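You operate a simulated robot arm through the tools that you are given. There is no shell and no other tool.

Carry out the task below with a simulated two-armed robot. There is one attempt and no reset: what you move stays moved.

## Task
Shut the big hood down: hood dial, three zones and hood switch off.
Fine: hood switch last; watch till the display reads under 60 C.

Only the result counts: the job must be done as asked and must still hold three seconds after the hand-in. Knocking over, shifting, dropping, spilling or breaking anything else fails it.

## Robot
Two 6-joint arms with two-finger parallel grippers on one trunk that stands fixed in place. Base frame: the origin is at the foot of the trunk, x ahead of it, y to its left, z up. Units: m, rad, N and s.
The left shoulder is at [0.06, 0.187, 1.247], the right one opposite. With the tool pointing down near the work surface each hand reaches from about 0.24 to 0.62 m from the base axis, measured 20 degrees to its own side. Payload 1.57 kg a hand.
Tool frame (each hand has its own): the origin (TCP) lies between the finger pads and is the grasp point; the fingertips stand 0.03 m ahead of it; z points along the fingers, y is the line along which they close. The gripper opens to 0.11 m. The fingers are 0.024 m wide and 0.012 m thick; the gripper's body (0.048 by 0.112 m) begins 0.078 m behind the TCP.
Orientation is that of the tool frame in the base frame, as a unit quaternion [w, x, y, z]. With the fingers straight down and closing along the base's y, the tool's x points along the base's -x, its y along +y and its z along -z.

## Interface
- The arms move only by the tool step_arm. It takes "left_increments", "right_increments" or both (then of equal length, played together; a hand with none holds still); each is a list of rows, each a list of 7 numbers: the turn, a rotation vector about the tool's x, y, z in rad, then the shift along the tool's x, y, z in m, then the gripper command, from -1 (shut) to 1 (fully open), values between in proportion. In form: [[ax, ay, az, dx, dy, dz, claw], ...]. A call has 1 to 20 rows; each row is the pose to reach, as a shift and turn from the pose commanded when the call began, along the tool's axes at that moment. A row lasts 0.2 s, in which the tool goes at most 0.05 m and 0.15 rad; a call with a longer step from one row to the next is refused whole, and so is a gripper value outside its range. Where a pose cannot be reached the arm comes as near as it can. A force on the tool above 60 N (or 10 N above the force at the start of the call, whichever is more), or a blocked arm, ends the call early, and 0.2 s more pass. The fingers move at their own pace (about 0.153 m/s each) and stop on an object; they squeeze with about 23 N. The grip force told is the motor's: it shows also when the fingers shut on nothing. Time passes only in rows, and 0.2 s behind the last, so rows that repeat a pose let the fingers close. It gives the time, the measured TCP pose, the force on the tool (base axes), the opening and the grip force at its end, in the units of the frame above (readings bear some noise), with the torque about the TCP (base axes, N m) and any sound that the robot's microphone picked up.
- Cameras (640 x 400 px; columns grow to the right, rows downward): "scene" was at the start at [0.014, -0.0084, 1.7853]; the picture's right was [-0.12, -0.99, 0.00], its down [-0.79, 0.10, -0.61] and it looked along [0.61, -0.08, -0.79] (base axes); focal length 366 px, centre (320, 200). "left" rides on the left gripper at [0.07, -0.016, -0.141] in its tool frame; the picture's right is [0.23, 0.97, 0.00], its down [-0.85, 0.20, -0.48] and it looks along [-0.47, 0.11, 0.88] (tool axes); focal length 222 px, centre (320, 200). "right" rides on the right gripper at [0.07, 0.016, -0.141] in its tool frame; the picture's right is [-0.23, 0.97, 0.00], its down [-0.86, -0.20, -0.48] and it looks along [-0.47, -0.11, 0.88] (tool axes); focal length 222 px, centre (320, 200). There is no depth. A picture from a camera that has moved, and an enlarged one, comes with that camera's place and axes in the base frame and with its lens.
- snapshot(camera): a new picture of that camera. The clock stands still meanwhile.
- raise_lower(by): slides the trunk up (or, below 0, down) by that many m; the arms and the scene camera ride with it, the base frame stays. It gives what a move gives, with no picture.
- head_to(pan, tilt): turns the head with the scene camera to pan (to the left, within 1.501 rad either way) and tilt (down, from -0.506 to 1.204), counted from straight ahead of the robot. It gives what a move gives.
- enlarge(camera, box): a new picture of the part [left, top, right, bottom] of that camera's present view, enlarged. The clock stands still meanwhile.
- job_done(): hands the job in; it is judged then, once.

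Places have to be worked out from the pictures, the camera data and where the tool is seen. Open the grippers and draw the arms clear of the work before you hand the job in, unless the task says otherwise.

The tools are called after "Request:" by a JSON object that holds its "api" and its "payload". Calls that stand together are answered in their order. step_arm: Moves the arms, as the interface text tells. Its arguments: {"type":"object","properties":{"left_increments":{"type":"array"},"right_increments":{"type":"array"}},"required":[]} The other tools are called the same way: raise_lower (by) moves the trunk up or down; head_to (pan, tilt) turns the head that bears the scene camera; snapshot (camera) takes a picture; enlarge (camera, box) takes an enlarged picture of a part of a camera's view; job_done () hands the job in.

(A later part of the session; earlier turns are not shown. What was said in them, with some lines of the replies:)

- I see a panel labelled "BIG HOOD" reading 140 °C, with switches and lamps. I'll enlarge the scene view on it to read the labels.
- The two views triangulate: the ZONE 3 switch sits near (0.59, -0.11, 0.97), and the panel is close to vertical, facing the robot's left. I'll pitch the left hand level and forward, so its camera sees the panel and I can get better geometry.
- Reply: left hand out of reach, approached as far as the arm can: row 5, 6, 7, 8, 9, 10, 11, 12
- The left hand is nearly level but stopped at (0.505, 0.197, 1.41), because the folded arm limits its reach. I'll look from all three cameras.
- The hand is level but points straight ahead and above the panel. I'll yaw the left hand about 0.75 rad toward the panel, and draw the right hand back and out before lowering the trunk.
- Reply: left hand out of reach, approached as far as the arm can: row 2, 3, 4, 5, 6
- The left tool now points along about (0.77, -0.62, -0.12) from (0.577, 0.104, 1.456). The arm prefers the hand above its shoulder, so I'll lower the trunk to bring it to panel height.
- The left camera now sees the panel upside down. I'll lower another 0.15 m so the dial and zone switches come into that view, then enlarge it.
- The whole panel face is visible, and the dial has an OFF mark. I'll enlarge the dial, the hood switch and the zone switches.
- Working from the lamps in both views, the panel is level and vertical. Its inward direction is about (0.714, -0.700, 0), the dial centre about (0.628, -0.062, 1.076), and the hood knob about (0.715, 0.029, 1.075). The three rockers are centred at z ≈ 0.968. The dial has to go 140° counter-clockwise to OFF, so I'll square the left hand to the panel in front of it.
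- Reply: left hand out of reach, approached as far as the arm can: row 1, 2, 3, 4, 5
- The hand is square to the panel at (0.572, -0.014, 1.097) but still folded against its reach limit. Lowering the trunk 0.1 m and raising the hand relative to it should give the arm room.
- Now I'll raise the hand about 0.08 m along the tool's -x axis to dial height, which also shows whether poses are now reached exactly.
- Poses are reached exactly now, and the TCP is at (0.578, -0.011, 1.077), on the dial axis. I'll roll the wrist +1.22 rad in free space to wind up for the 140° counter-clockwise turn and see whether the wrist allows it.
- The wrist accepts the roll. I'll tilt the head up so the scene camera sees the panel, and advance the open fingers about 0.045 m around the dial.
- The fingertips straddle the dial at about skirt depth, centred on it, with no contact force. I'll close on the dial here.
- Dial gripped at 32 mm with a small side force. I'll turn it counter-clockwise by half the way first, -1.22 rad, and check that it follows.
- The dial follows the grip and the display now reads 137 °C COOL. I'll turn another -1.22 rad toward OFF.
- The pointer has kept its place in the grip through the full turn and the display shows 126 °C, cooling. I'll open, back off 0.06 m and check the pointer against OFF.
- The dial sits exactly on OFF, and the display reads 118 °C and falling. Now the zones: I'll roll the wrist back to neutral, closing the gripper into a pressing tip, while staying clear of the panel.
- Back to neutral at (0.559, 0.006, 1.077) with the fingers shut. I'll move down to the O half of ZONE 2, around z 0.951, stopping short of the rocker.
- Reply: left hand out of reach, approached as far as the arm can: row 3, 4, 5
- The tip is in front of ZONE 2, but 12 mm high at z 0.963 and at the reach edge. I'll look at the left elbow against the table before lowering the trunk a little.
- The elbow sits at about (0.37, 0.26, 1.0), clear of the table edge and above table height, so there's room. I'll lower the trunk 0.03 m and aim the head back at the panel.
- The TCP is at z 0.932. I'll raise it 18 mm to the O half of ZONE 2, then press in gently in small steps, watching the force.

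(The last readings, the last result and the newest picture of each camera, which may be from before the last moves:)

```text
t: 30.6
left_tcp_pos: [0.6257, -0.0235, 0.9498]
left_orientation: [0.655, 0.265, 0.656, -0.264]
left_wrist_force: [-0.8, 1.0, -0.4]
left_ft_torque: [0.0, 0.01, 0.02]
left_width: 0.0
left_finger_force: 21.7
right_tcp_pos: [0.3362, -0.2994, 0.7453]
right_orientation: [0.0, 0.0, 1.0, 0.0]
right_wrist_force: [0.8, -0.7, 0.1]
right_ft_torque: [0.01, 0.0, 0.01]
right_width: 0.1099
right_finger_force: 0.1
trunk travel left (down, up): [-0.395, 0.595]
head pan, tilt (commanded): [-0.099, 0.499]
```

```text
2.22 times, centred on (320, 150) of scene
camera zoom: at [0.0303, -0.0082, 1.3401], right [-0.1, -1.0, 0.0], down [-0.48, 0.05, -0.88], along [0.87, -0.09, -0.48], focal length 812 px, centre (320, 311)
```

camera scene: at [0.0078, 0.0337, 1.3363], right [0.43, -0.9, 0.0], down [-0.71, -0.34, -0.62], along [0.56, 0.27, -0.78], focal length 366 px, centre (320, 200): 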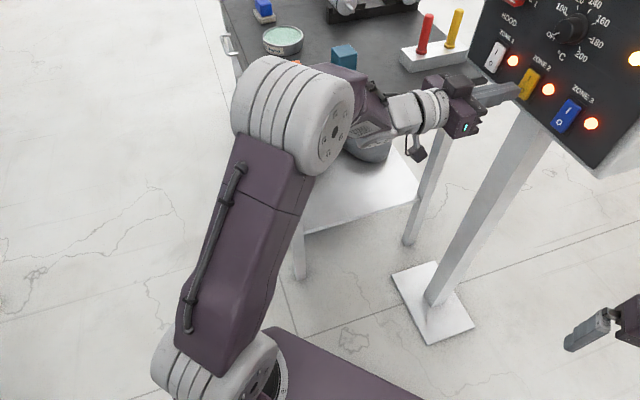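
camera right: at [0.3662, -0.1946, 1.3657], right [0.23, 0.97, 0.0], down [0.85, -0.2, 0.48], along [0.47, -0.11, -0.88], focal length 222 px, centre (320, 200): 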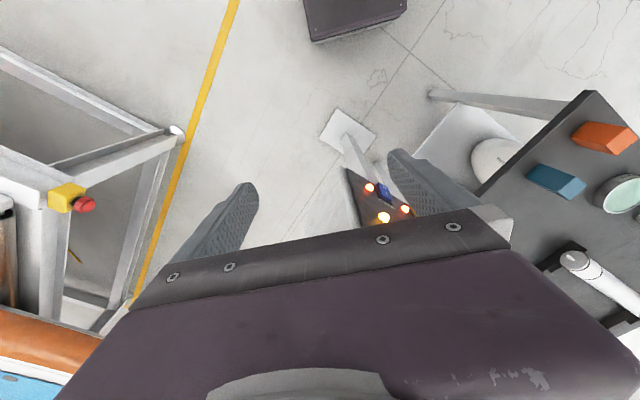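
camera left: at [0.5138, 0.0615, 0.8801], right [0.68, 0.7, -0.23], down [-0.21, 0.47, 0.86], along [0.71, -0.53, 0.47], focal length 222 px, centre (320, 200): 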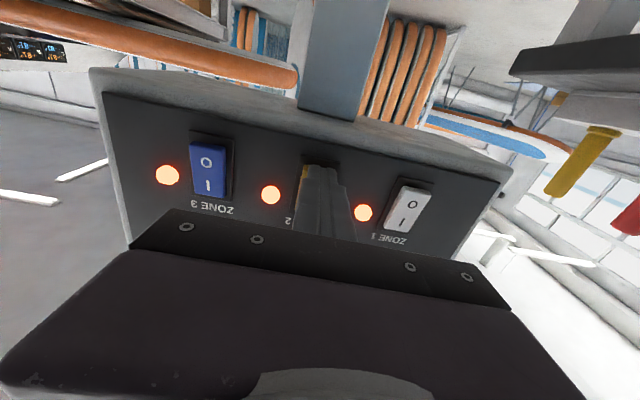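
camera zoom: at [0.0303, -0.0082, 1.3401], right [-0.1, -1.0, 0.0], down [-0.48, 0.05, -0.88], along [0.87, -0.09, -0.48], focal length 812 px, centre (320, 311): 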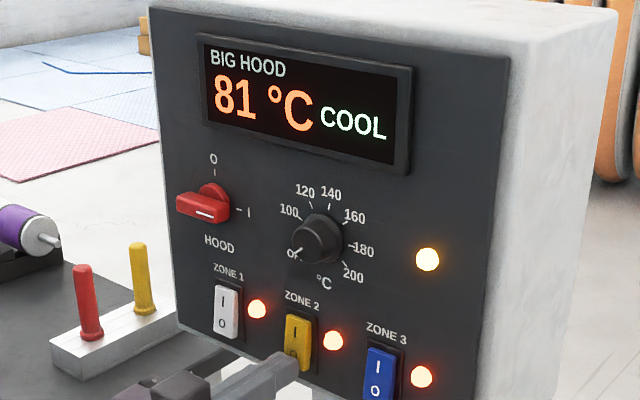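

The tip at depth -0.493 covers the O half of ZONE 2 and isn't touching yet. I'll press further in 3 mm steps.

Request:
{"api": "step_arm", "payload": {"left_increments": [[0, 0, 0, 0, 0, 0.003, -1], [0, 0, 0, 0, 0, 0.006, -1], [0, 0, 0, 0, 0, 0.008, -1]]}}

Request:
{"api": "enlarge", "payload": {"camera": "scene", "box": [240, 60, 400, 240]}}

```text
t: 31.4
left_tcp_pos: [0.6292, -0.0258, 0.9492]
left_orientation: [0.655, 0.265, 0.656, -0.264]
left_wrist_force: [-26.4, 14.8, -12.7]
left_ft_torque: [0.22, -0.11, -0.31]
left_width: 0.0
left_finger_force: 21.5
right_tcp_pos: [0.3346, -0.2977, 0.7462]
right_orientation: [0.001, -0.001, 1.0, 0.0]
right_wrist_force: [-0.4, -0.3, -0.3]
right_ft_torque: [-0.01, 0.04, 0.0]
right_width: 0.1099
right_finger_force: 0.0
trunk travel left (down, up): [-0.395, 0.595]
head pan, tilt (commanded): [-0.099, 0.499]
```

```text
2.22 times, centred on (320, 150) of scene
camera zoom: at [0.0265, -0.0051, 1.34], right [-0.1, -1.0, 0.0], down [-0.47, 0.05, -0.88], along [0.88, -0.09, -0.48], focal length 812 px, centre (320, 311)
```

zoom: 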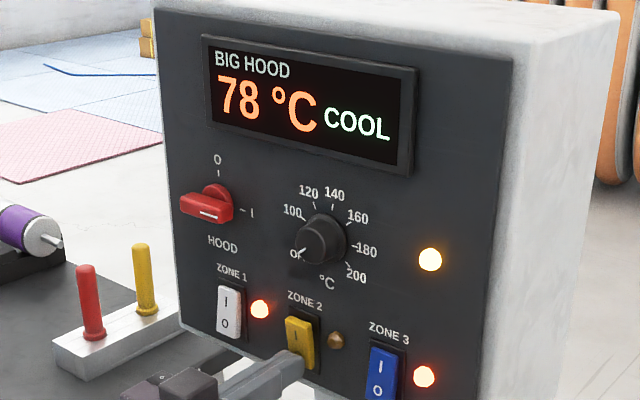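

The ZONE 2 lamp is out at about 33 N of push. I'll back off 30 mm and move across to ZONE 3.

Request:
{"api": "step_arm", "payload": {"left_increments": [[0, 0, 0, 0, 0, -0.012, -1], [0, 0, 0, 0, 0, -0.027, -1], [0, 0, 0, 0, -0.03, -0.027, -1], [0, 0, 0, 0, -0.06, -0.027, -1], [0, 0, 0, 0, -0.0885, -0.027, -1], [0, 0, 0, 0, -0.0885, -0.027, -1]]}}

Request:
{"api": "snapshot", "payload": {"camera": "left"}}

Request:
{"api": "enlarge", "payload": {"camera": "scene", "box": [240, 60, 400, 240]}}

```text
t: 32.8
left_tcp_pos: [0.5495, -0.0737, 0.9499]
left_orientation: [0.655, 0.265, 0.656, -0.266]
left_wrist_force: [-0.6, -0.2, 0.4]
left_ft_torque: [-0.03, 0.0, -0.04]
left_width: 0.0002
left_finger_force: 20.9
right_tcp_pos: [0.3346, -0.2999, 0.7442]
right_orientation: [-0.001, 0.0, 1.0, 0.0]
right_wrist_force: [0.9, 0.4, -0.3]
right_ft_torque: [0.0, 0.0, -0.05]
right_width: 0.1098
right_finger_force: 0.1
trunk travel left (down, up): [-0.395, 0.595]
head pan, tilt (commanded): [-0.099, 0.499]
```

```text
taken
camera left: at [0.4374, 0.011, 0.8804], right [0.68, 0.7, -0.23], down [-0.21, 0.48, 0.86], along [0.71, -0.53, 0.47], focal length 222 px, centre (320, 200)
```

left: 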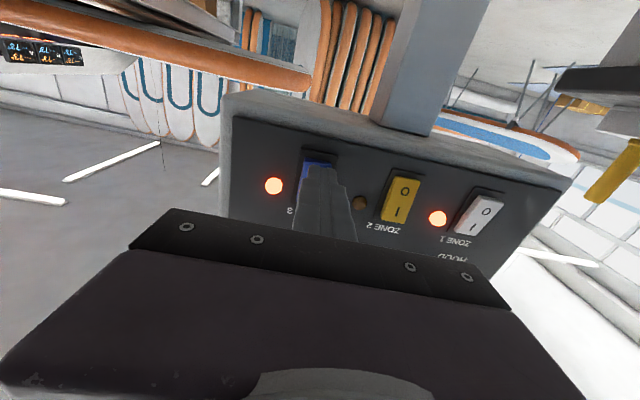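

```text
2.22 times, centred on (320, 150) of scene
camera zoom: at [0.0305, -0.0079, 1.3401], right [-0.1, -1.0, 0.0], down [-0.48, 0.05, -0.88], along [0.87, -0.09, -0.48], focal length 812 px, centre (320, 311)
```

zoom: 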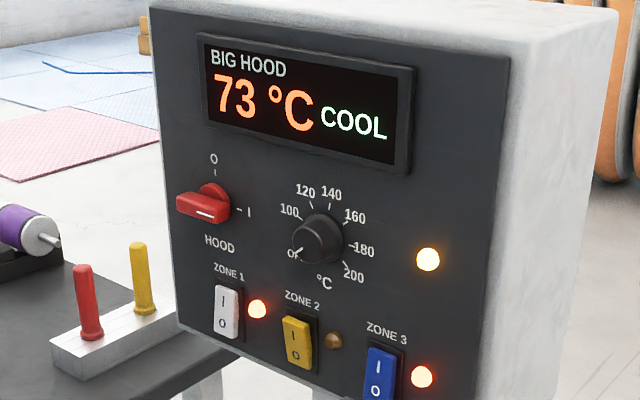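

ZONE 2 stays off and the panel hasn't moved. The tip is centred on ZONE 3 (u -0.332), so I'll press its O half the same way.

Request:
{"api": "step_arm", "payload": {"left_increments": [[0, 0, 0, 0, 0, 0.01, -1], [0, 0, 0, 0, 0, 0.018, -1], [0, 0, 0, 0, 0, 0.022, -1], [0, 0, 0, 0, 0, 0.025, -1], [0, 0, 0, 0, 0, 0.027, -1]]}}

Request:
{"api": "enlarge", "payload": {"camera": "scene", "box": [240, 60, 400, 240]}}

```text
t: 34.0
left_tcp_pos: [0.5677, -0.0885, 0.9488]
left_orientation: [0.656, 0.264, 0.656, -0.264]
left_wrist_force: [-27.1, 19.5, -12.1]
left_ft_torque: [0.06, -0.05, -0.25]
left_width: 0.0
left_finger_force: 21.5
right_tcp_pos: [0.3336, -0.2977, 0.7468]
right_orientation: [0.002, -0.001, 1.0, -0.002]
right_wrist_force: [-0.5, -0.4, -0.2]
right_ft_torque: [0.02, 0.05, 0.0]
right_width: 0.1101
right_finger_force: 0.1
trunk travel left (down, up): [-0.395, 0.595]
head pan, tilt (commanded): [-0.099, 0.499]
```

```text
2.22 times, centred on (320, 150) of scene
camera zoom: at [0.026, -0.0041, 1.34], right [-0.1, -1.0, 0.0], down [-0.47, 0.04, -0.88], along [0.88, -0.09, -0.48], focal length 812 px, centre (320, 311)
```

zoom: 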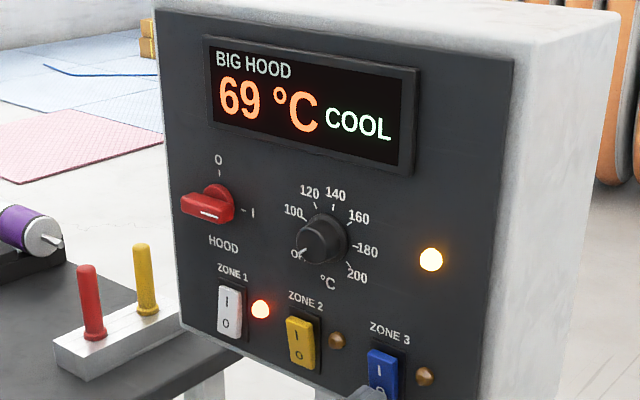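

ZONE 3 is off too. I'll back off and cross to ZONE 1 at u ≈ -0.511, keeping 30 mm clear of the panel.

Request:
{"api": "step_arm", "payload": {"left_increments": [[0, 0, 0, 0, 0, -0.015, -1], [0, 0, 0, 0, 0, -0.03, -1], [0, 0, 0, 0, 0.045, -0.03, -1], [0, 0, 0, 0, 0.09, -0.03, -1], [0, 0, 0, 0, 0.135, -0.03, -1], [0, 0, 0, 0, 0.179, -0.03, -1], [0, 0, 0, 0, 0.179, -0.03, -1]]}}

Request:
{"api": "snapshot", "payload": {"camera": "left"}}

Request:
{"api": "snapshot", "payload": {"camera": "scene"}}

```text
t: 35.6
left_tcp_pos: [0.6779, 0.0515, 0.9553]
left_orientation: [0.655, 0.265, 0.657, -0.263]
left_wrist_force: [-0.9, 0.0, 0.4]
left_ft_torque: [0.01, -0.02, -0.01]
left_width: 0.0001
left_finger_force: 21.0
left hand out of reach, approached as far as the arm can: row 4, 5, 6, 7
right_tcp_pos: [0.3364, -0.2996, 0.7448]
right_orientation: [0.0, 0.0, 1.0, 0.0]
right_wrist_force: [-0.3, 0.2, -0.6]
right_ft_torque: [-0.01, 0.02, 0.0]
right_width: 0.11
right_finger_force: 0.0
trunk travel left (down, up): [-0.395, 0.595]
head pan, tilt (commanded): [-0.099, 0.499]
```

```text
taken
camera left: at [0.5653, 0.1362, 0.886], right [0.67, 0.71, -0.23], down [-0.21, 0.47, 0.86], along [0.71, -0.53, 0.46], focal length 222 px, centre (320, 200)
```

left: 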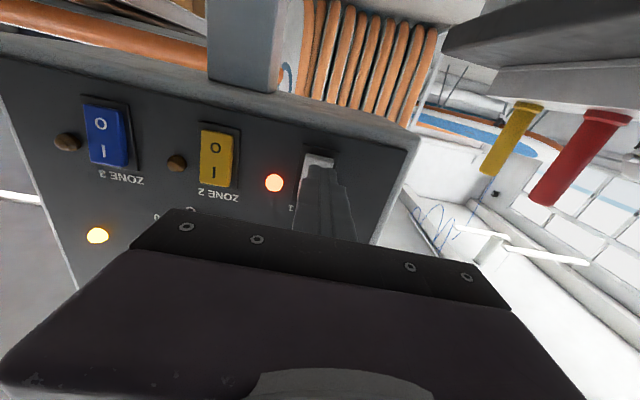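

```text
taken
camera scene: at [0.0298, -0.0085, 1.3401], right [-0.1, -0.99, 0.0], down [-0.48, 0.05, -0.88], along [0.87, -0.09, -0.48], focal length 366 px, centre (320, 200)
```

scene: 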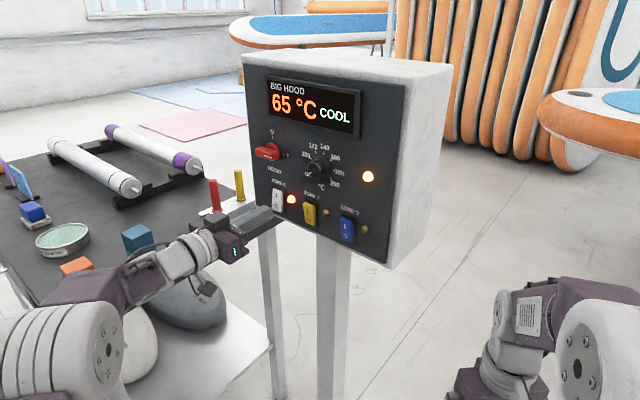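

The tip is in front of ZONE 1's O half at u -0.511, z 0.955. I'll press in, easing down a few millimetres as I go.

Request:
{"api": "step_arm", "payload": {"left_increments": [[0, 0, 0, 0.002, 0, 0.008, -1], [0, 0, 0, 0.004, 0, 0.014, -1], [0, 0, 0, 0.004, 0, 0.018, -1], [0, 0, 0, 0.004, 0, 0.021, -1], [0, 0, 0, 0.004, 0, 0.023, -1]]}}

Request:
{"api": "snapshot", "payload": {"camera": "left"}}

Request:
{"api": "enlarge", "payload": {"camera": "scene", "box": [240, 60, 400, 240]}}

```text
t: 36.8
left_tcp_pos: [0.6935, 0.0366, 0.951]
left_orientation: [0.655, 0.265, 0.656, -0.264]
left_wrist_force: [-23.4, 12.6, -12.2]
left_ft_torque: [0.22, -0.11, -0.28]
left_width: 0.0002
left_finger_force: 21.5
right_tcp_pos: [0.3349, -0.2985, 0.7463]
right_orientation: [0.001, -0.001, 1.0, -0.001]
right_wrist_force: [-0.1, 0.4, 0.3]
right_ft_torque: [0.0, 0.0, 0.01]
right_width: 0.11
right_finger_force: 0.0
trunk travel left (down, up): [-0.395, 0.595]
head pan, tilt (commanded): [-0.099, 0.499]
```

```text
taken
camera left: at [0.5804, 0.1225, 0.881], right [0.67, 0.7, -0.23], down [-0.21, 0.47, 0.86], along [0.71, -0.53, 0.47], focal length 222 px, centre (320, 200)
```

left: 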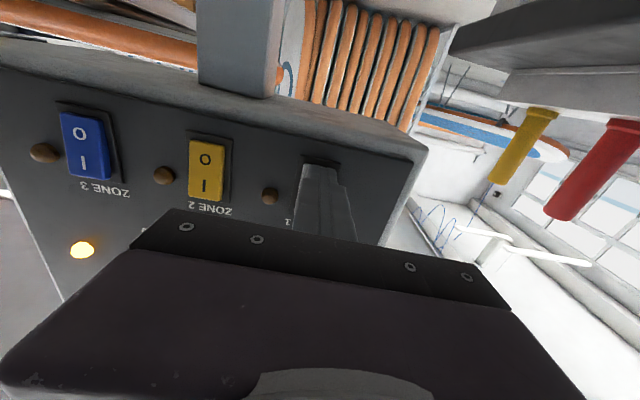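

```text
2.22 times, centred on (320, 150) of scene
camera zoom: at [0.0271, -0.0053, 1.34], right [-0.1, -1.0, 0.0], down [-0.47, 0.05, -0.88], along [0.87, -0.09, -0.48], focal length 812 px, centre (320, 311)
```

zoom: 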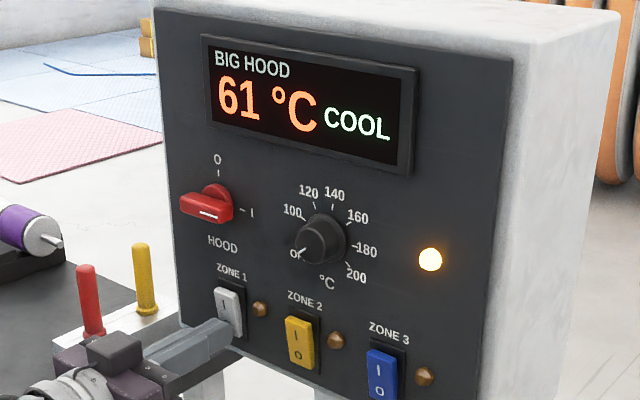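

All three zone lamps are out and the display reads 61 °C. I'll back off 50 mm and rise to hood-knob height at z 1.0745, opening the fingers a little on the way.

Request:
{"api": "step_arm", "payload": {"left_increments": [[0, 0, 0, 0, 0, -0.02, -1], [0, 0, 0, 0, 0, -0.05, -1], [0, 0, 0, -0.03, 0.002, -0.05, -0.3], [0, 0, 0, -0.06, 0.004, -0.05, -0.2], [0, 0, 0, -0.09, 0.006, -0.05, -0.2], [0, 0, 0, -0.1235, 0.008, -0.05, -0.2], [0, 0, 0, -0.1235, 0.008, -0.05, -0.2]]}}

Request:
{"api": "snapshot", "payload": {"camera": "left"}}

Request:
{"api": "snapshot", "payload": {"camera": "scene"}}

```text
t: 38.4
left_tcp_pos: [0.6654, 0.0749, 1.0761]
left_orientation: [0.656, 0.265, 0.656, -0.265]
left_wrist_force: [0.5, -0.4, 0.7]
left_ft_torque: [-0.04, 0.03, 0.01]
left_width: 0.044
left_finger_force: 0.0
left hand out of reach, approached as far as the arm can: row 2, 3
right_tcp_pos: [0.3357, -0.2988, 0.7444]
right_orientation: [-0.001, 0.0, 1.0, 0.001]
right_wrist_force: [0.8, -0.9, 1.0]
right_ft_torque: [0.0, -0.01, -0.02]
right_width: 0.1099
right_finger_force: 0.1
trunk travel left (down, up): [-0.395, 0.595]
head pan, tilt (commanded): [-0.099, 0.499]
```

```text
taken
camera left: at [0.5528, 0.1599, 1.0059], right [0.68, 0.7, -0.23], down [-0.21, 0.48, 0.86], along [0.71, -0.53, 0.47], focal length 222 px, centre (320, 200)
```

left: 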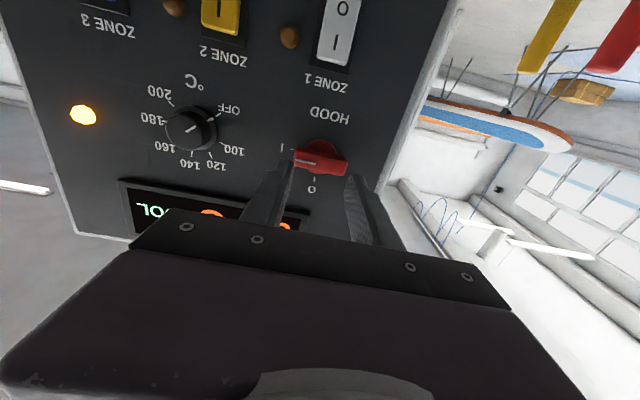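

```text
taken
camera scene: at [0.0304, -0.0081, 1.3401], right [-0.1, -1.0, 0.0], down [-0.48, 0.05, -0.88], along [0.87, -0.09, -0.48], focal length 366 px, centre (320, 200)
```

scene: 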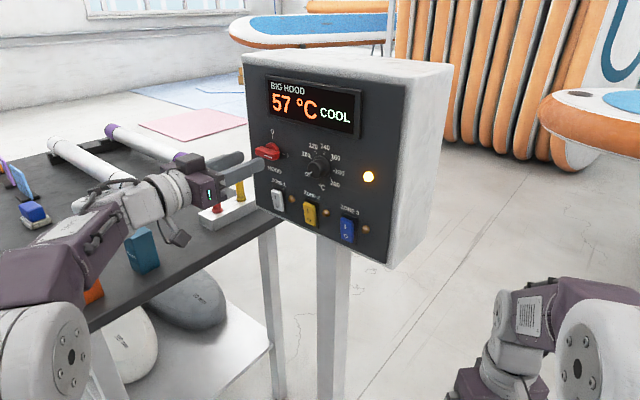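

The display already reads 57 °C and the hand is on the knob axis. The handle lies horizontal, so I'll roll +90° for the fingers to close on it from above and below.

Request:
{"api": "step_arm", "payload": {"left_increments": [[0, 0, 0.14, 0, 0, 0, -0.1], [0, 0, 0.28, 0, 0, 0, -0.1], [0, 0, 0.42, 0, 0, 0, -0.1], [0, 0, 0.56, 0, 0, 0, -0.1], [0, 0, 0.7, 0, 0, 0, -0.1], [0, 0, 0.84, 0, 0, 0, -0.1], [0, 0, 0.98, 0, 0, 0, -0.1], [0, 0, 1.12, 0, 0, 0, -0.1], [0, 0, 1.26, 0, 0, 0, -0.1], [0, 0, 1.4, 0, 0, 0, -0.1], [0, 0, 1.5708, 0, 0, 0, -0.1]]}}

```text
refused: row 11 steps farther than a row can; nothing moved
```

The last row stepped 0.17 rad, over the limit, so nothing moved. I'll send it again with even 0.13 rad steps.

Request:
{"api": "step_arm", "payload": {"left_increments": [[0, 0, 0.131, 0, 0, 0, -0.1], [0, 0, 0.262, 0, 0, 0, -0.1], [0, 0, 0.393, 0, 0, 0, -0.1], [0, 0, 0.524, 0, 0, 0, -0.1], [0, 0, 0.655, 0, 0, 0, -0.1], [0, 0, 0.786, 0, 0, 0, -0.1], [0, 0, 0.917, 0, 0, 0, -0.1], [0, 0, 1.048, 0, 0, 0, -0.1], [0, 0, 1.179, 0, 0, 0, -0.1], [0, 0, 1.31, 0, 0, 0, -0.1], [0, 0, 1.441, 0, 0, 0, -0.1], [0, 0, 1.5708, 0, 0, 0, -0.1], [0, 0, 1.5708, 0, 0, 0, -0.1]]}}

Request:
{"api": "snapshot", "payload": {"camera": "left"}}

Request:
{"api": "enlarge", "payload": {"camera": "left", "box": [230, 80, 430, 230]}}

Request:
{"api": "enlarge", "payload": {"camera": "scene", "box": [180, 60, 380, 240]}}

```text
t: 41.2
left_tcp_pos: [0.6658, 0.0739, 1.075]
left_orientation: [0.65, 0.651, 0.276, 0.277]
left_wrist_force: [0.3, 0.1, -0.6]
left_ft_torque: [0.02, 0.0, 0.01]
left_width: 0.0495
left_finger_force: 0.0
right_tcp_pos: [0.3343, -0.2998, 0.7445]
right_orientation: [-0.001, 0.0, 1.0, 0.0]
right_wrist_force: [-0.8, 0.2, -0.5]
right_ft_torque: [0.01, 0.0, 0.0]
right_width: 0.1099
right_finger_force: 0.0
trunk travel left (down, up): [-0.395, 0.595]
head pan, tilt (commanded): [-0.099, 0.499]
```

```text
taken
camera left: at [0.6128, 0.2217, 1.0595], right [0.16, 0.16, 0.97], down [-0.94, -0.28, 0.2], along [0.31, -0.94, 0.11], focal length 222 px, centre (320, 200)
```

left: 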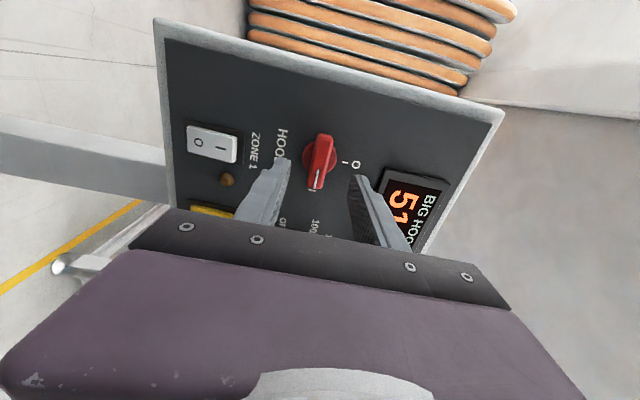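

```text
2.67 times, centred on (330, 155) of left
camera zoom: at [0.6128, 0.2217, 1.0595], right [0.16, 0.16, 0.97], down [-0.94, -0.28, 0.2], along [0.31, -0.94, 0.11], focal length 592 px, centre (293, 320)
```

zoom: 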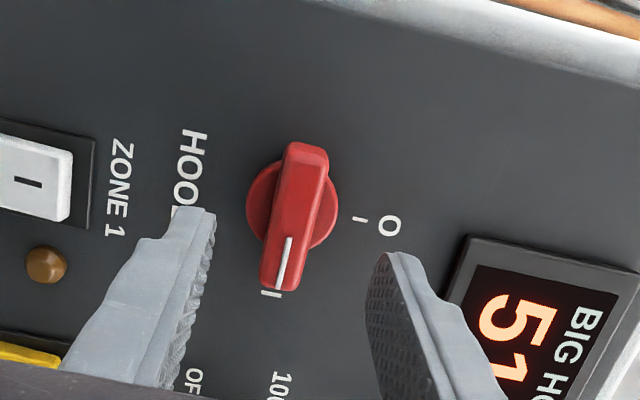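

```text
2.22 times, centred on (280, 150) of scene
camera zoom: at [0.0303, -0.0082, 1.3401], right [-0.1, -1.0, 0.0], down [-0.48, 0.05, -0.88], along [0.87, -0.09, -0.48], focal length 812 px, centre (409, 311)
```

zoom: 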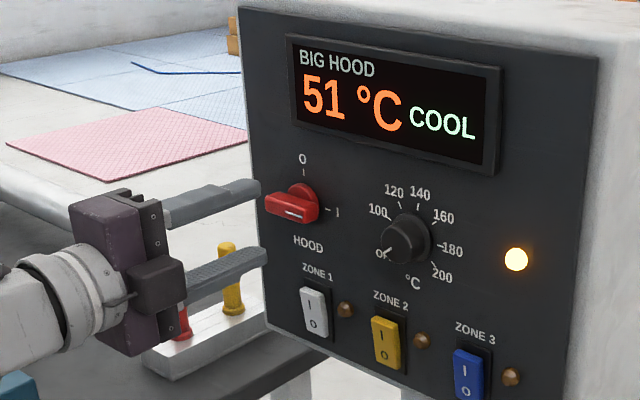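

The display reads 51 °C, and the handle is lined up between the fingers. I'll advance 40 mm around the handle and check before closing.

Request:
{"api": "step_arm", "payload": {"left_increments": [[0, 0, 0, 0, 0, 0.015, -0.1], [0, 0, 0, 0, 0, 0.03, -0.1], [0, 0, 0, 0, 0, 0.038, -0.1], [0, 0, 0, 0, 0, 0.04, -0.1]]}}

Request:
{"api": "enlarge", "payload": {"camera": "left", "box": [230, 80, 430, 230]}}

Request:
{"api": "enlarge", "payload": {"camera": "scene", "box": [180, 60, 380, 240]}}

```text
t: 42.2
left_tcp_pos: [0.6947, 0.0459, 1.0746]
left_orientation: [0.65, 0.651, 0.277, 0.278]
left_wrist_force: [0.1, -1.2, 0.4]
left_ft_torque: [0.0, 0.01, 0.0]
left_width: 0.0496
left_finger_force: 0.1
right_tcp_pos: [0.3363, -0.2999, 0.7439]
right_orientation: [0.0, 0.0, 1.0, 0.0]
right_wrist_force: [-0.8, 0.6, -0.2]
right_ft_torque: [0.0, -0.01, 0.01]
right_width: 0.1106
right_finger_force: 0.1
trunk travel left (down, up): [-0.395, 0.595]
head pan, tilt (commanded): [-0.099, 0.499]
```

```text
2.67 times, centred on (330, 155) of left
camera zoom: at [0.6411, 0.1934, 1.0593], right [0.16, 0.16, 0.97], down [-0.94, -0.28, 0.2], along [0.31, -0.94, 0.11], focal length 592 px, centre (293, 320)
```

zoom: 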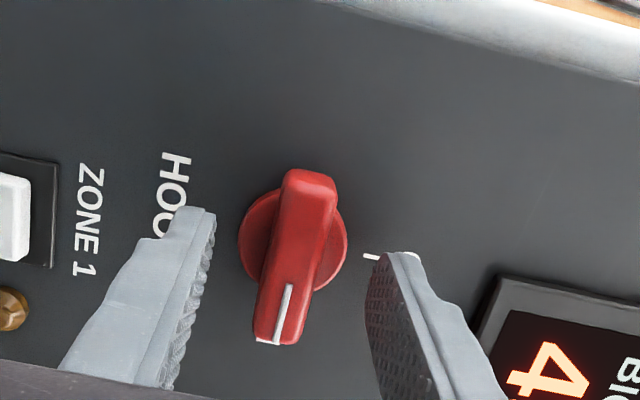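

```text
2.22 times, centred on (280, 150) of scene
camera zoom: at [0.0303, -0.0082, 1.3401], right [-0.1, -1.0, 0.0], down [-0.48, 0.05, -0.88], along [0.87, -0.09, -0.48], focal length 812 px, centre (409, 311)
```

zoom: 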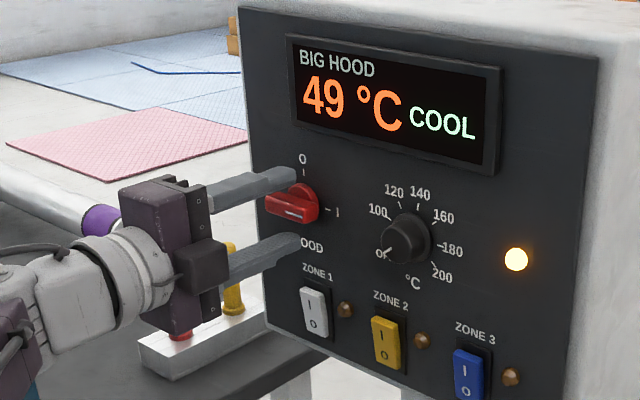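

The handle sits centred between the fingers and the display reads 49 °C. I'll close on the handle.

Request:
{"api": "step_arm", "payload": {"left_increments": [[0, 0, 0, 0, 0, 0, -0.5], [0, 0, 0, 0, 0, 0, -1], [0, 0, 0, 0, 0, 0, -1], [0, 0, 0, 0, 0, 0, -1]]}}

Request:
{"api": "enlarge", "payload": {"camera": "left", "box": [230, 80, 430, 230]}}

```text
t: 43.2
left_tcp_pos: [0.6942, 0.0469, 1.0747]
left_orientation: [0.651, 0.65, 0.277, 0.277]
left_wrist_force: [-1.7, -0.4, -1.9]
left_ft_torque: [0.01, 0.04, 0.16]
left_width: 0.0158
left_finger_force: 31.6
right_tcp_pos: [0.3361, -0.2996, 0.7456]
right_orientation: [0.0, 0.0, 1.0, 0.001]
right_wrist_force: [0.8, 0.1, 0.0]
right_ft_torque: [-0.02, 0.01, -0.05]
right_width: 0.11
right_finger_force: 0.0
trunk travel left (down, up): [-0.395, 0.595]
head pan, tilt (commanded): [-0.099, 0.499]
```

```text
2.67 times, centred on (330, 155) of left
camera zoom: at [0.6411, 0.1935, 1.059], right [0.16, 0.16, 0.97], down [-0.94, -0.28, 0.2], along [0.31, -0.94, 0.11], focal length 592 px, centre (293, 320)
```

zoom: 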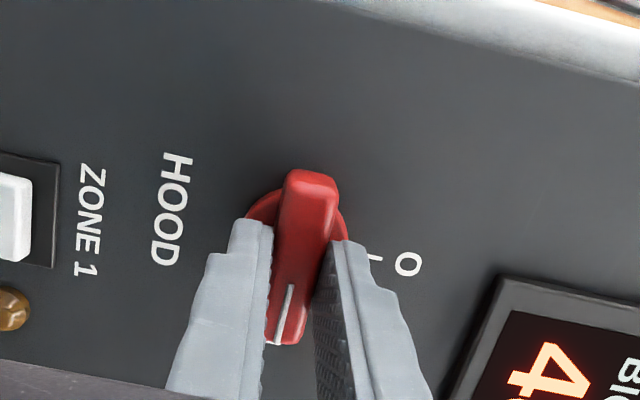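

The handle is gripped at 15.8 mm with little side force. The temperature is well under 60 °C, so I'll turn the hood switch 90° counter-clockwise from I to O.

Request:
{"api": "step_arm", "payload": {"left_increments": [[0, 0, -0.12, 0, 0, 0, -1], [0, 0, -0.24, 0, 0, 0, -1], [0, 0, -0.36, 0, 0, 0, -1], [0, 0, -0.48, 0, 0, 0, -1], [0, 0, -0.6, 0, 0, 0, -1], [0, 0, -0.72, 0, 0, 0, -1], [0, 0, -0.84, 0, 0, 0, -1], [0, 0, -0.96, 0, 0, 0, -1], [0, 0, -1.08, 0, 0, 0, -1], [0, 0, -1.2, 0, 0, 0, -1], [0, 0, -1.32, 0, 0, 0, -1], [0, 0, -1.44, 0, 0, 0, -1], [0, 0, -1.56, 0, 0, 0, -1], [0, 0, -1.58, 0, 0, 0, -1]]}}

Request:
{"api": "enlarge", "payload": {"camera": "left", "box": [200, 60, 440, 230]}}

Request:
{"api": "enlarge", "payload": {"camera": "scene", "box": [180, 60, 380, 240]}}

```text
t: 46.2
left_tcp_pos: [0.6953, 0.0475, 1.0756]
left_orientation: [0.656, 0.261, 0.657, -0.266]
left_wrist_force: [10.0, 1.2, 9.2]
left_ft_torque: [0.63, -0.13, -0.12]
left_width: 0.0158
left_finger_force: 31.3
right_tcp_pos: [0.3366, -0.2996, 0.7451]
right_orientation: [0.0, 0.0, 1.0, 0.0]
right_wrist_force: [0.2, 0.4, 0.3]
right_ft_torque: [-0.04, 0.03, -0.01]
right_width: 0.1102
right_finger_force: 0.0
trunk travel left (down, up): [-0.395, 0.595]
head pan, tilt (commanded): [-0.099, 0.499]
```

```text
2.35 times, centred on (320, 145) of left
camera zoom: at [0.5814, 0.1314, 1.006], right [0.67, 0.7, -0.24], down [-0.2, 0.48, 0.85], along [0.71, -0.53, 0.47], focal length 523 px, centre (320, 329)
```

zoom: 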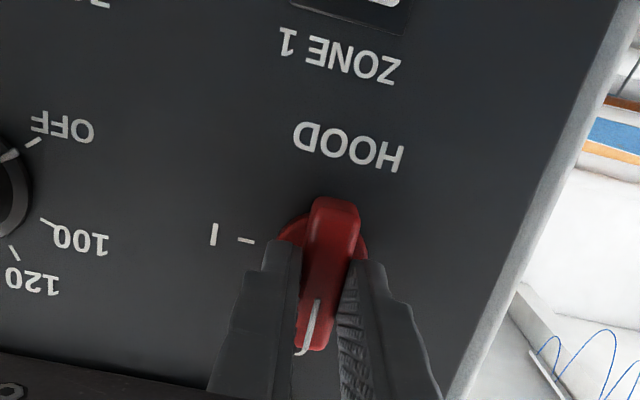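

```text
2.22 times, centred on (280, 150) of scene
camera zoom: at [0.0312, -0.0079, 1.3402], right [-0.1, -1.0, 0.0], down [-0.48, 0.05, -0.88], along [0.87, -0.09, -0.48], focal length 812 px, centre (409, 311)
```

zoom: 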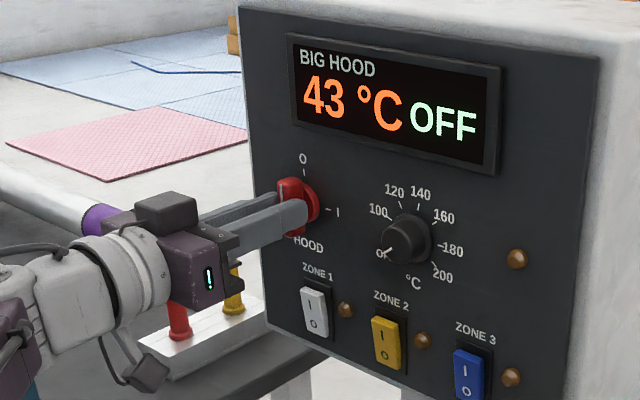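

The display now reads "43 °C OFF" and the yellow lamp is out. I'll open the fingers, back straight off 90 mm, and check that everything holds.

Request:
{"api": "step_arm", "payload": {"left_increments": [[0, 0, 0, 0, 0, 0, -0.1], [0, 0, 0, 0, 0, 0, -0.1], [0, 0, 0, 0, 0, -0.02, -0.1], [0, 0, 0, 0, 0, -0.045, -0.1], [0, 0, 0, -0.01, 0, -0.07, -0.1], [0, 0, 0, -0.02, -0.01, -0.09, 0]]}}

Request:
{"api": "enlarge", "payload": {"camera": "scene", "box": [180, 60, 380, 240]}}

Request:
{"api": "snapshot", "payload": {"camera": "left"}}

Request:
{"api": "snapshot", "payload": {"camera": "scene"}}

```text
t: 47.6
left_tcp_pos: [0.624, 0.0929, 1.0981]
left_orientation: [0.655, 0.259, 0.659, -0.263]
left_wrist_force: [-0.5, 0.3, -0.4]
left_ft_torque: [0.01, -0.01, 0.02]
left_width: 0.055
left_finger_force: 0.0
left hand out of reach, approached as far as the arm can: row 6
right_tcp_pos: [0.3354, -0.2994, 0.7458]
right_orientation: [0.0, 0.0, 1.0, 0.0]
right_wrist_force: [-0.2, 0.7, 0.4]
right_ft_torque: [0.01, -0.01, 0.0]
right_width: 0.1102
right_finger_force: 0.1
trunk travel left (down, up): [-0.395, 0.595]
head pan, tilt (commanded): [-0.099, 0.499]
```

```text
2.22 times, centred on (280, 150) of scene
camera zoom: at [0.0295, -0.0086, 1.3401], right [-0.1, -0.99, 0.0], down [-0.48, 0.05, -0.88], along [0.87, -0.09, -0.48], focal length 812 px, centre (409, 311)
```

zoom: 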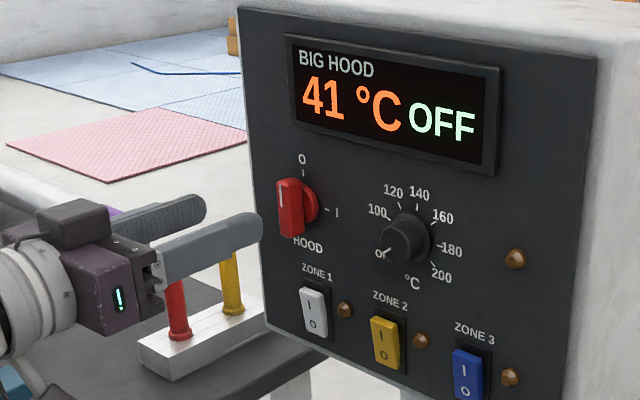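

```text
taken
camera left: at [0.5104, 0.1768, 1.0287], right [0.67, 0.71, -0.24], down [-0.2, 0.48, 0.85], along [0.71, -0.52, 0.46], focal length 222 px, centre (320, 200)
```

left: 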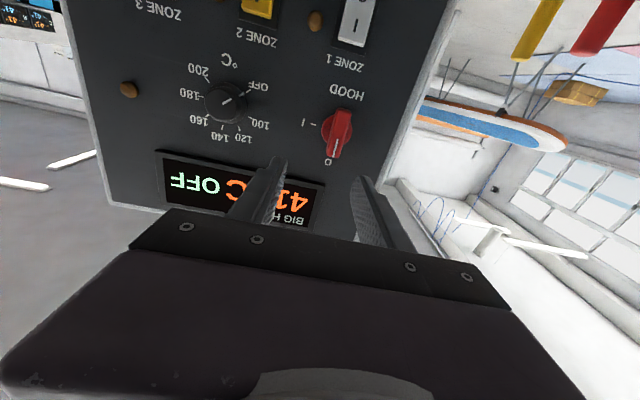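

```text
taken
camera scene: at [0.0295, -0.0086, 1.3401], right [-0.1, -0.99, 0.0], down [-0.48, 0.05, -0.88], along [0.87, -0.09, -0.48], focal length 366 px, centre (320, 200)
```

scene: 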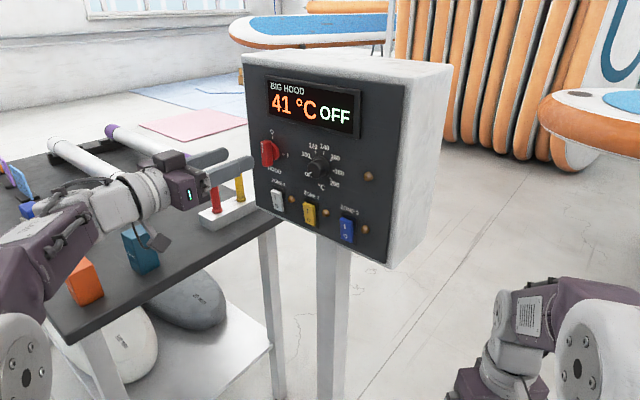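

The hood switch stands at O, all lamps are out and the display reads 41 °C OFF. I'll zoom in to confirm knob and rocker positions, then draw the arm clear.

Request:
{"api": "enlarge", "payload": {"camera": "left", "box": [180, 40, 380, 180]}}

Request:
{"api": "raise_lower", "payload": {"by": 0.25}}

Request:
{"api": "snapshot", "payload": {"camera": "scene"}}

```text
2.86 times, centred on (280, 110) of left
camera zoom: at [0.5104, 0.1768, 1.0287], right [0.67, 0.71, -0.24], down [-0.2, 0.48, 0.85], along [0.71, -0.52, 0.46], focal length 635 px, centre (434, 457)
```

zoom: 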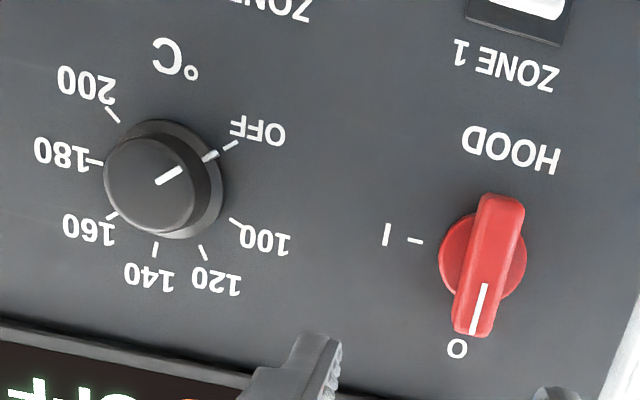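

```text
t: 50.2
left_tcp_pos: [0.625, 0.0941, 1.3476]
left_orientation: [0.655, 0.259, 0.659, -0.265]
left_wrist_force: [0.0, -1.0, -0.7]
left_ft_torque: [-0.01, 0.06, 0.01]
left_width: 0.0549
left_finger_force: 0.0
right_tcp_pos: [0.3361, -0.3003, 0.9951]
right_orientation: [0.0, -0.001, 1.0, 0.0]
right_wrist_force: [-0.3, -0.7, 0.0]
right_ft_torque: [0.0, 0.0, 0.02]
right_width: 0.1099
right_finger_force: 0.0
trunk travel left (down, up): [-0.645, 0.345]
head pan, tilt (commanded): [-0.099, 0.499]
```

```text
taken
camera scene: at [0.0304, -0.0082, 1.5901], right [-0.1, -1.0, 0.0], down [-0.48, 0.05, -0.88], along [0.87, -0.09, -0.48], focal length 366 px, centre (320, 200)
```

scene: 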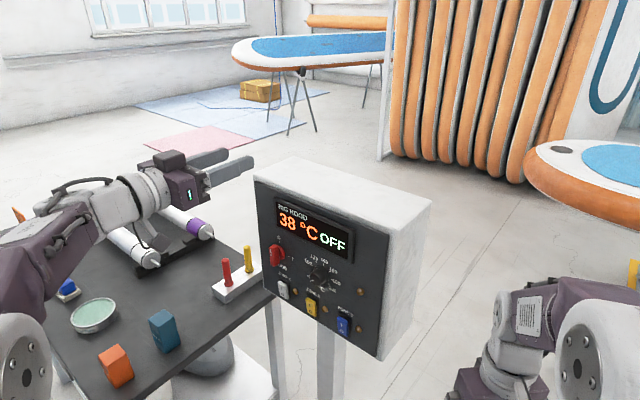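

Dial at OFF, hood switch at O, display 38 °C OFF, and the table items are undisturbed. I'll open the left gripper fully and lift it a little further from the panel.

Request:
{"api": "step_arm", "payload": {"left_increments": [[0, 0, 0, -0.02, 0, 0, 0.3], [0, 0, 0, -0.04, 0.01, 0, 0.7], [0, 0, 0, -0.06, 0.02, 0, 1], [0, 0, 0, -0.06, 0.02, 0, 1], [0, 0, 0, -0.06, 0.02, 0, 1]]}}

Request:
{"api": "enlarge", "payload": {"camera": "scene", "box": [230, 160, 430, 360]}}

```text
t: 51.4
left_tcp_pos: [0.6406, 0.1058, 1.4063]
left_orientation: [0.656, 0.256, 0.66, -0.262]
left_wrist_force: [0.0, 0.2, -0.5]
left_ft_torque: [-0.02, 0.03, -0.03]
left_width: 0.1102
left_finger_force: 0.0
right_tcp_pos: [0.3361, -0.2993, 0.9963]
right_orientation: [0.0, 0.0, 1.0, 0.001]
right_wrist_force: [-0.7, 0.4, 0.3]
right_ft_torque: [-0.03, 0.01, 0.0]
right_width: 0.1101
right_finger_force: 0.1
trunk travel left (down, up): [-0.645, 0.345]
head pan, tilt (commanded): [-0.099, 0.499]
```

```text
2.00 times, centred on (330, 260) of scene
camera zoom: at [0.0305, -0.008, 1.5901], right [-0.1, -1.0, 0.0], down [-0.48, 0.05, -0.88], along [0.87, -0.09, -0.48], focal length 731 px, centre (300, 80)
```

zoom: 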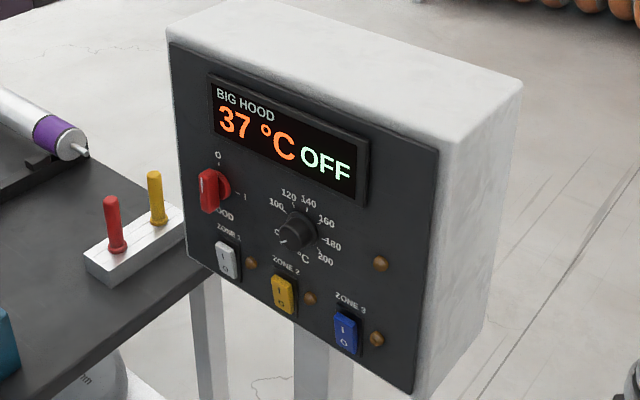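

The display holds at 37 °C OFF with all lamps out, both grippers are open, and the arms are clear. I'm handing the job in.

Request:
{"api": "job_done", "payload": {}}

```text
The job is handed in.
```

The big hood is shut down. The dial is at OFF, zones 1 to 3 are off, and the hood switch was turned to O last.

I waited to turn the hood switch until the display read 49 °C. At hand-in it read 37 °C OFF with every lamp out. In the last pictures the panel and the items on the table had not moved. Both grippers are open and the arms are clear of the panel.
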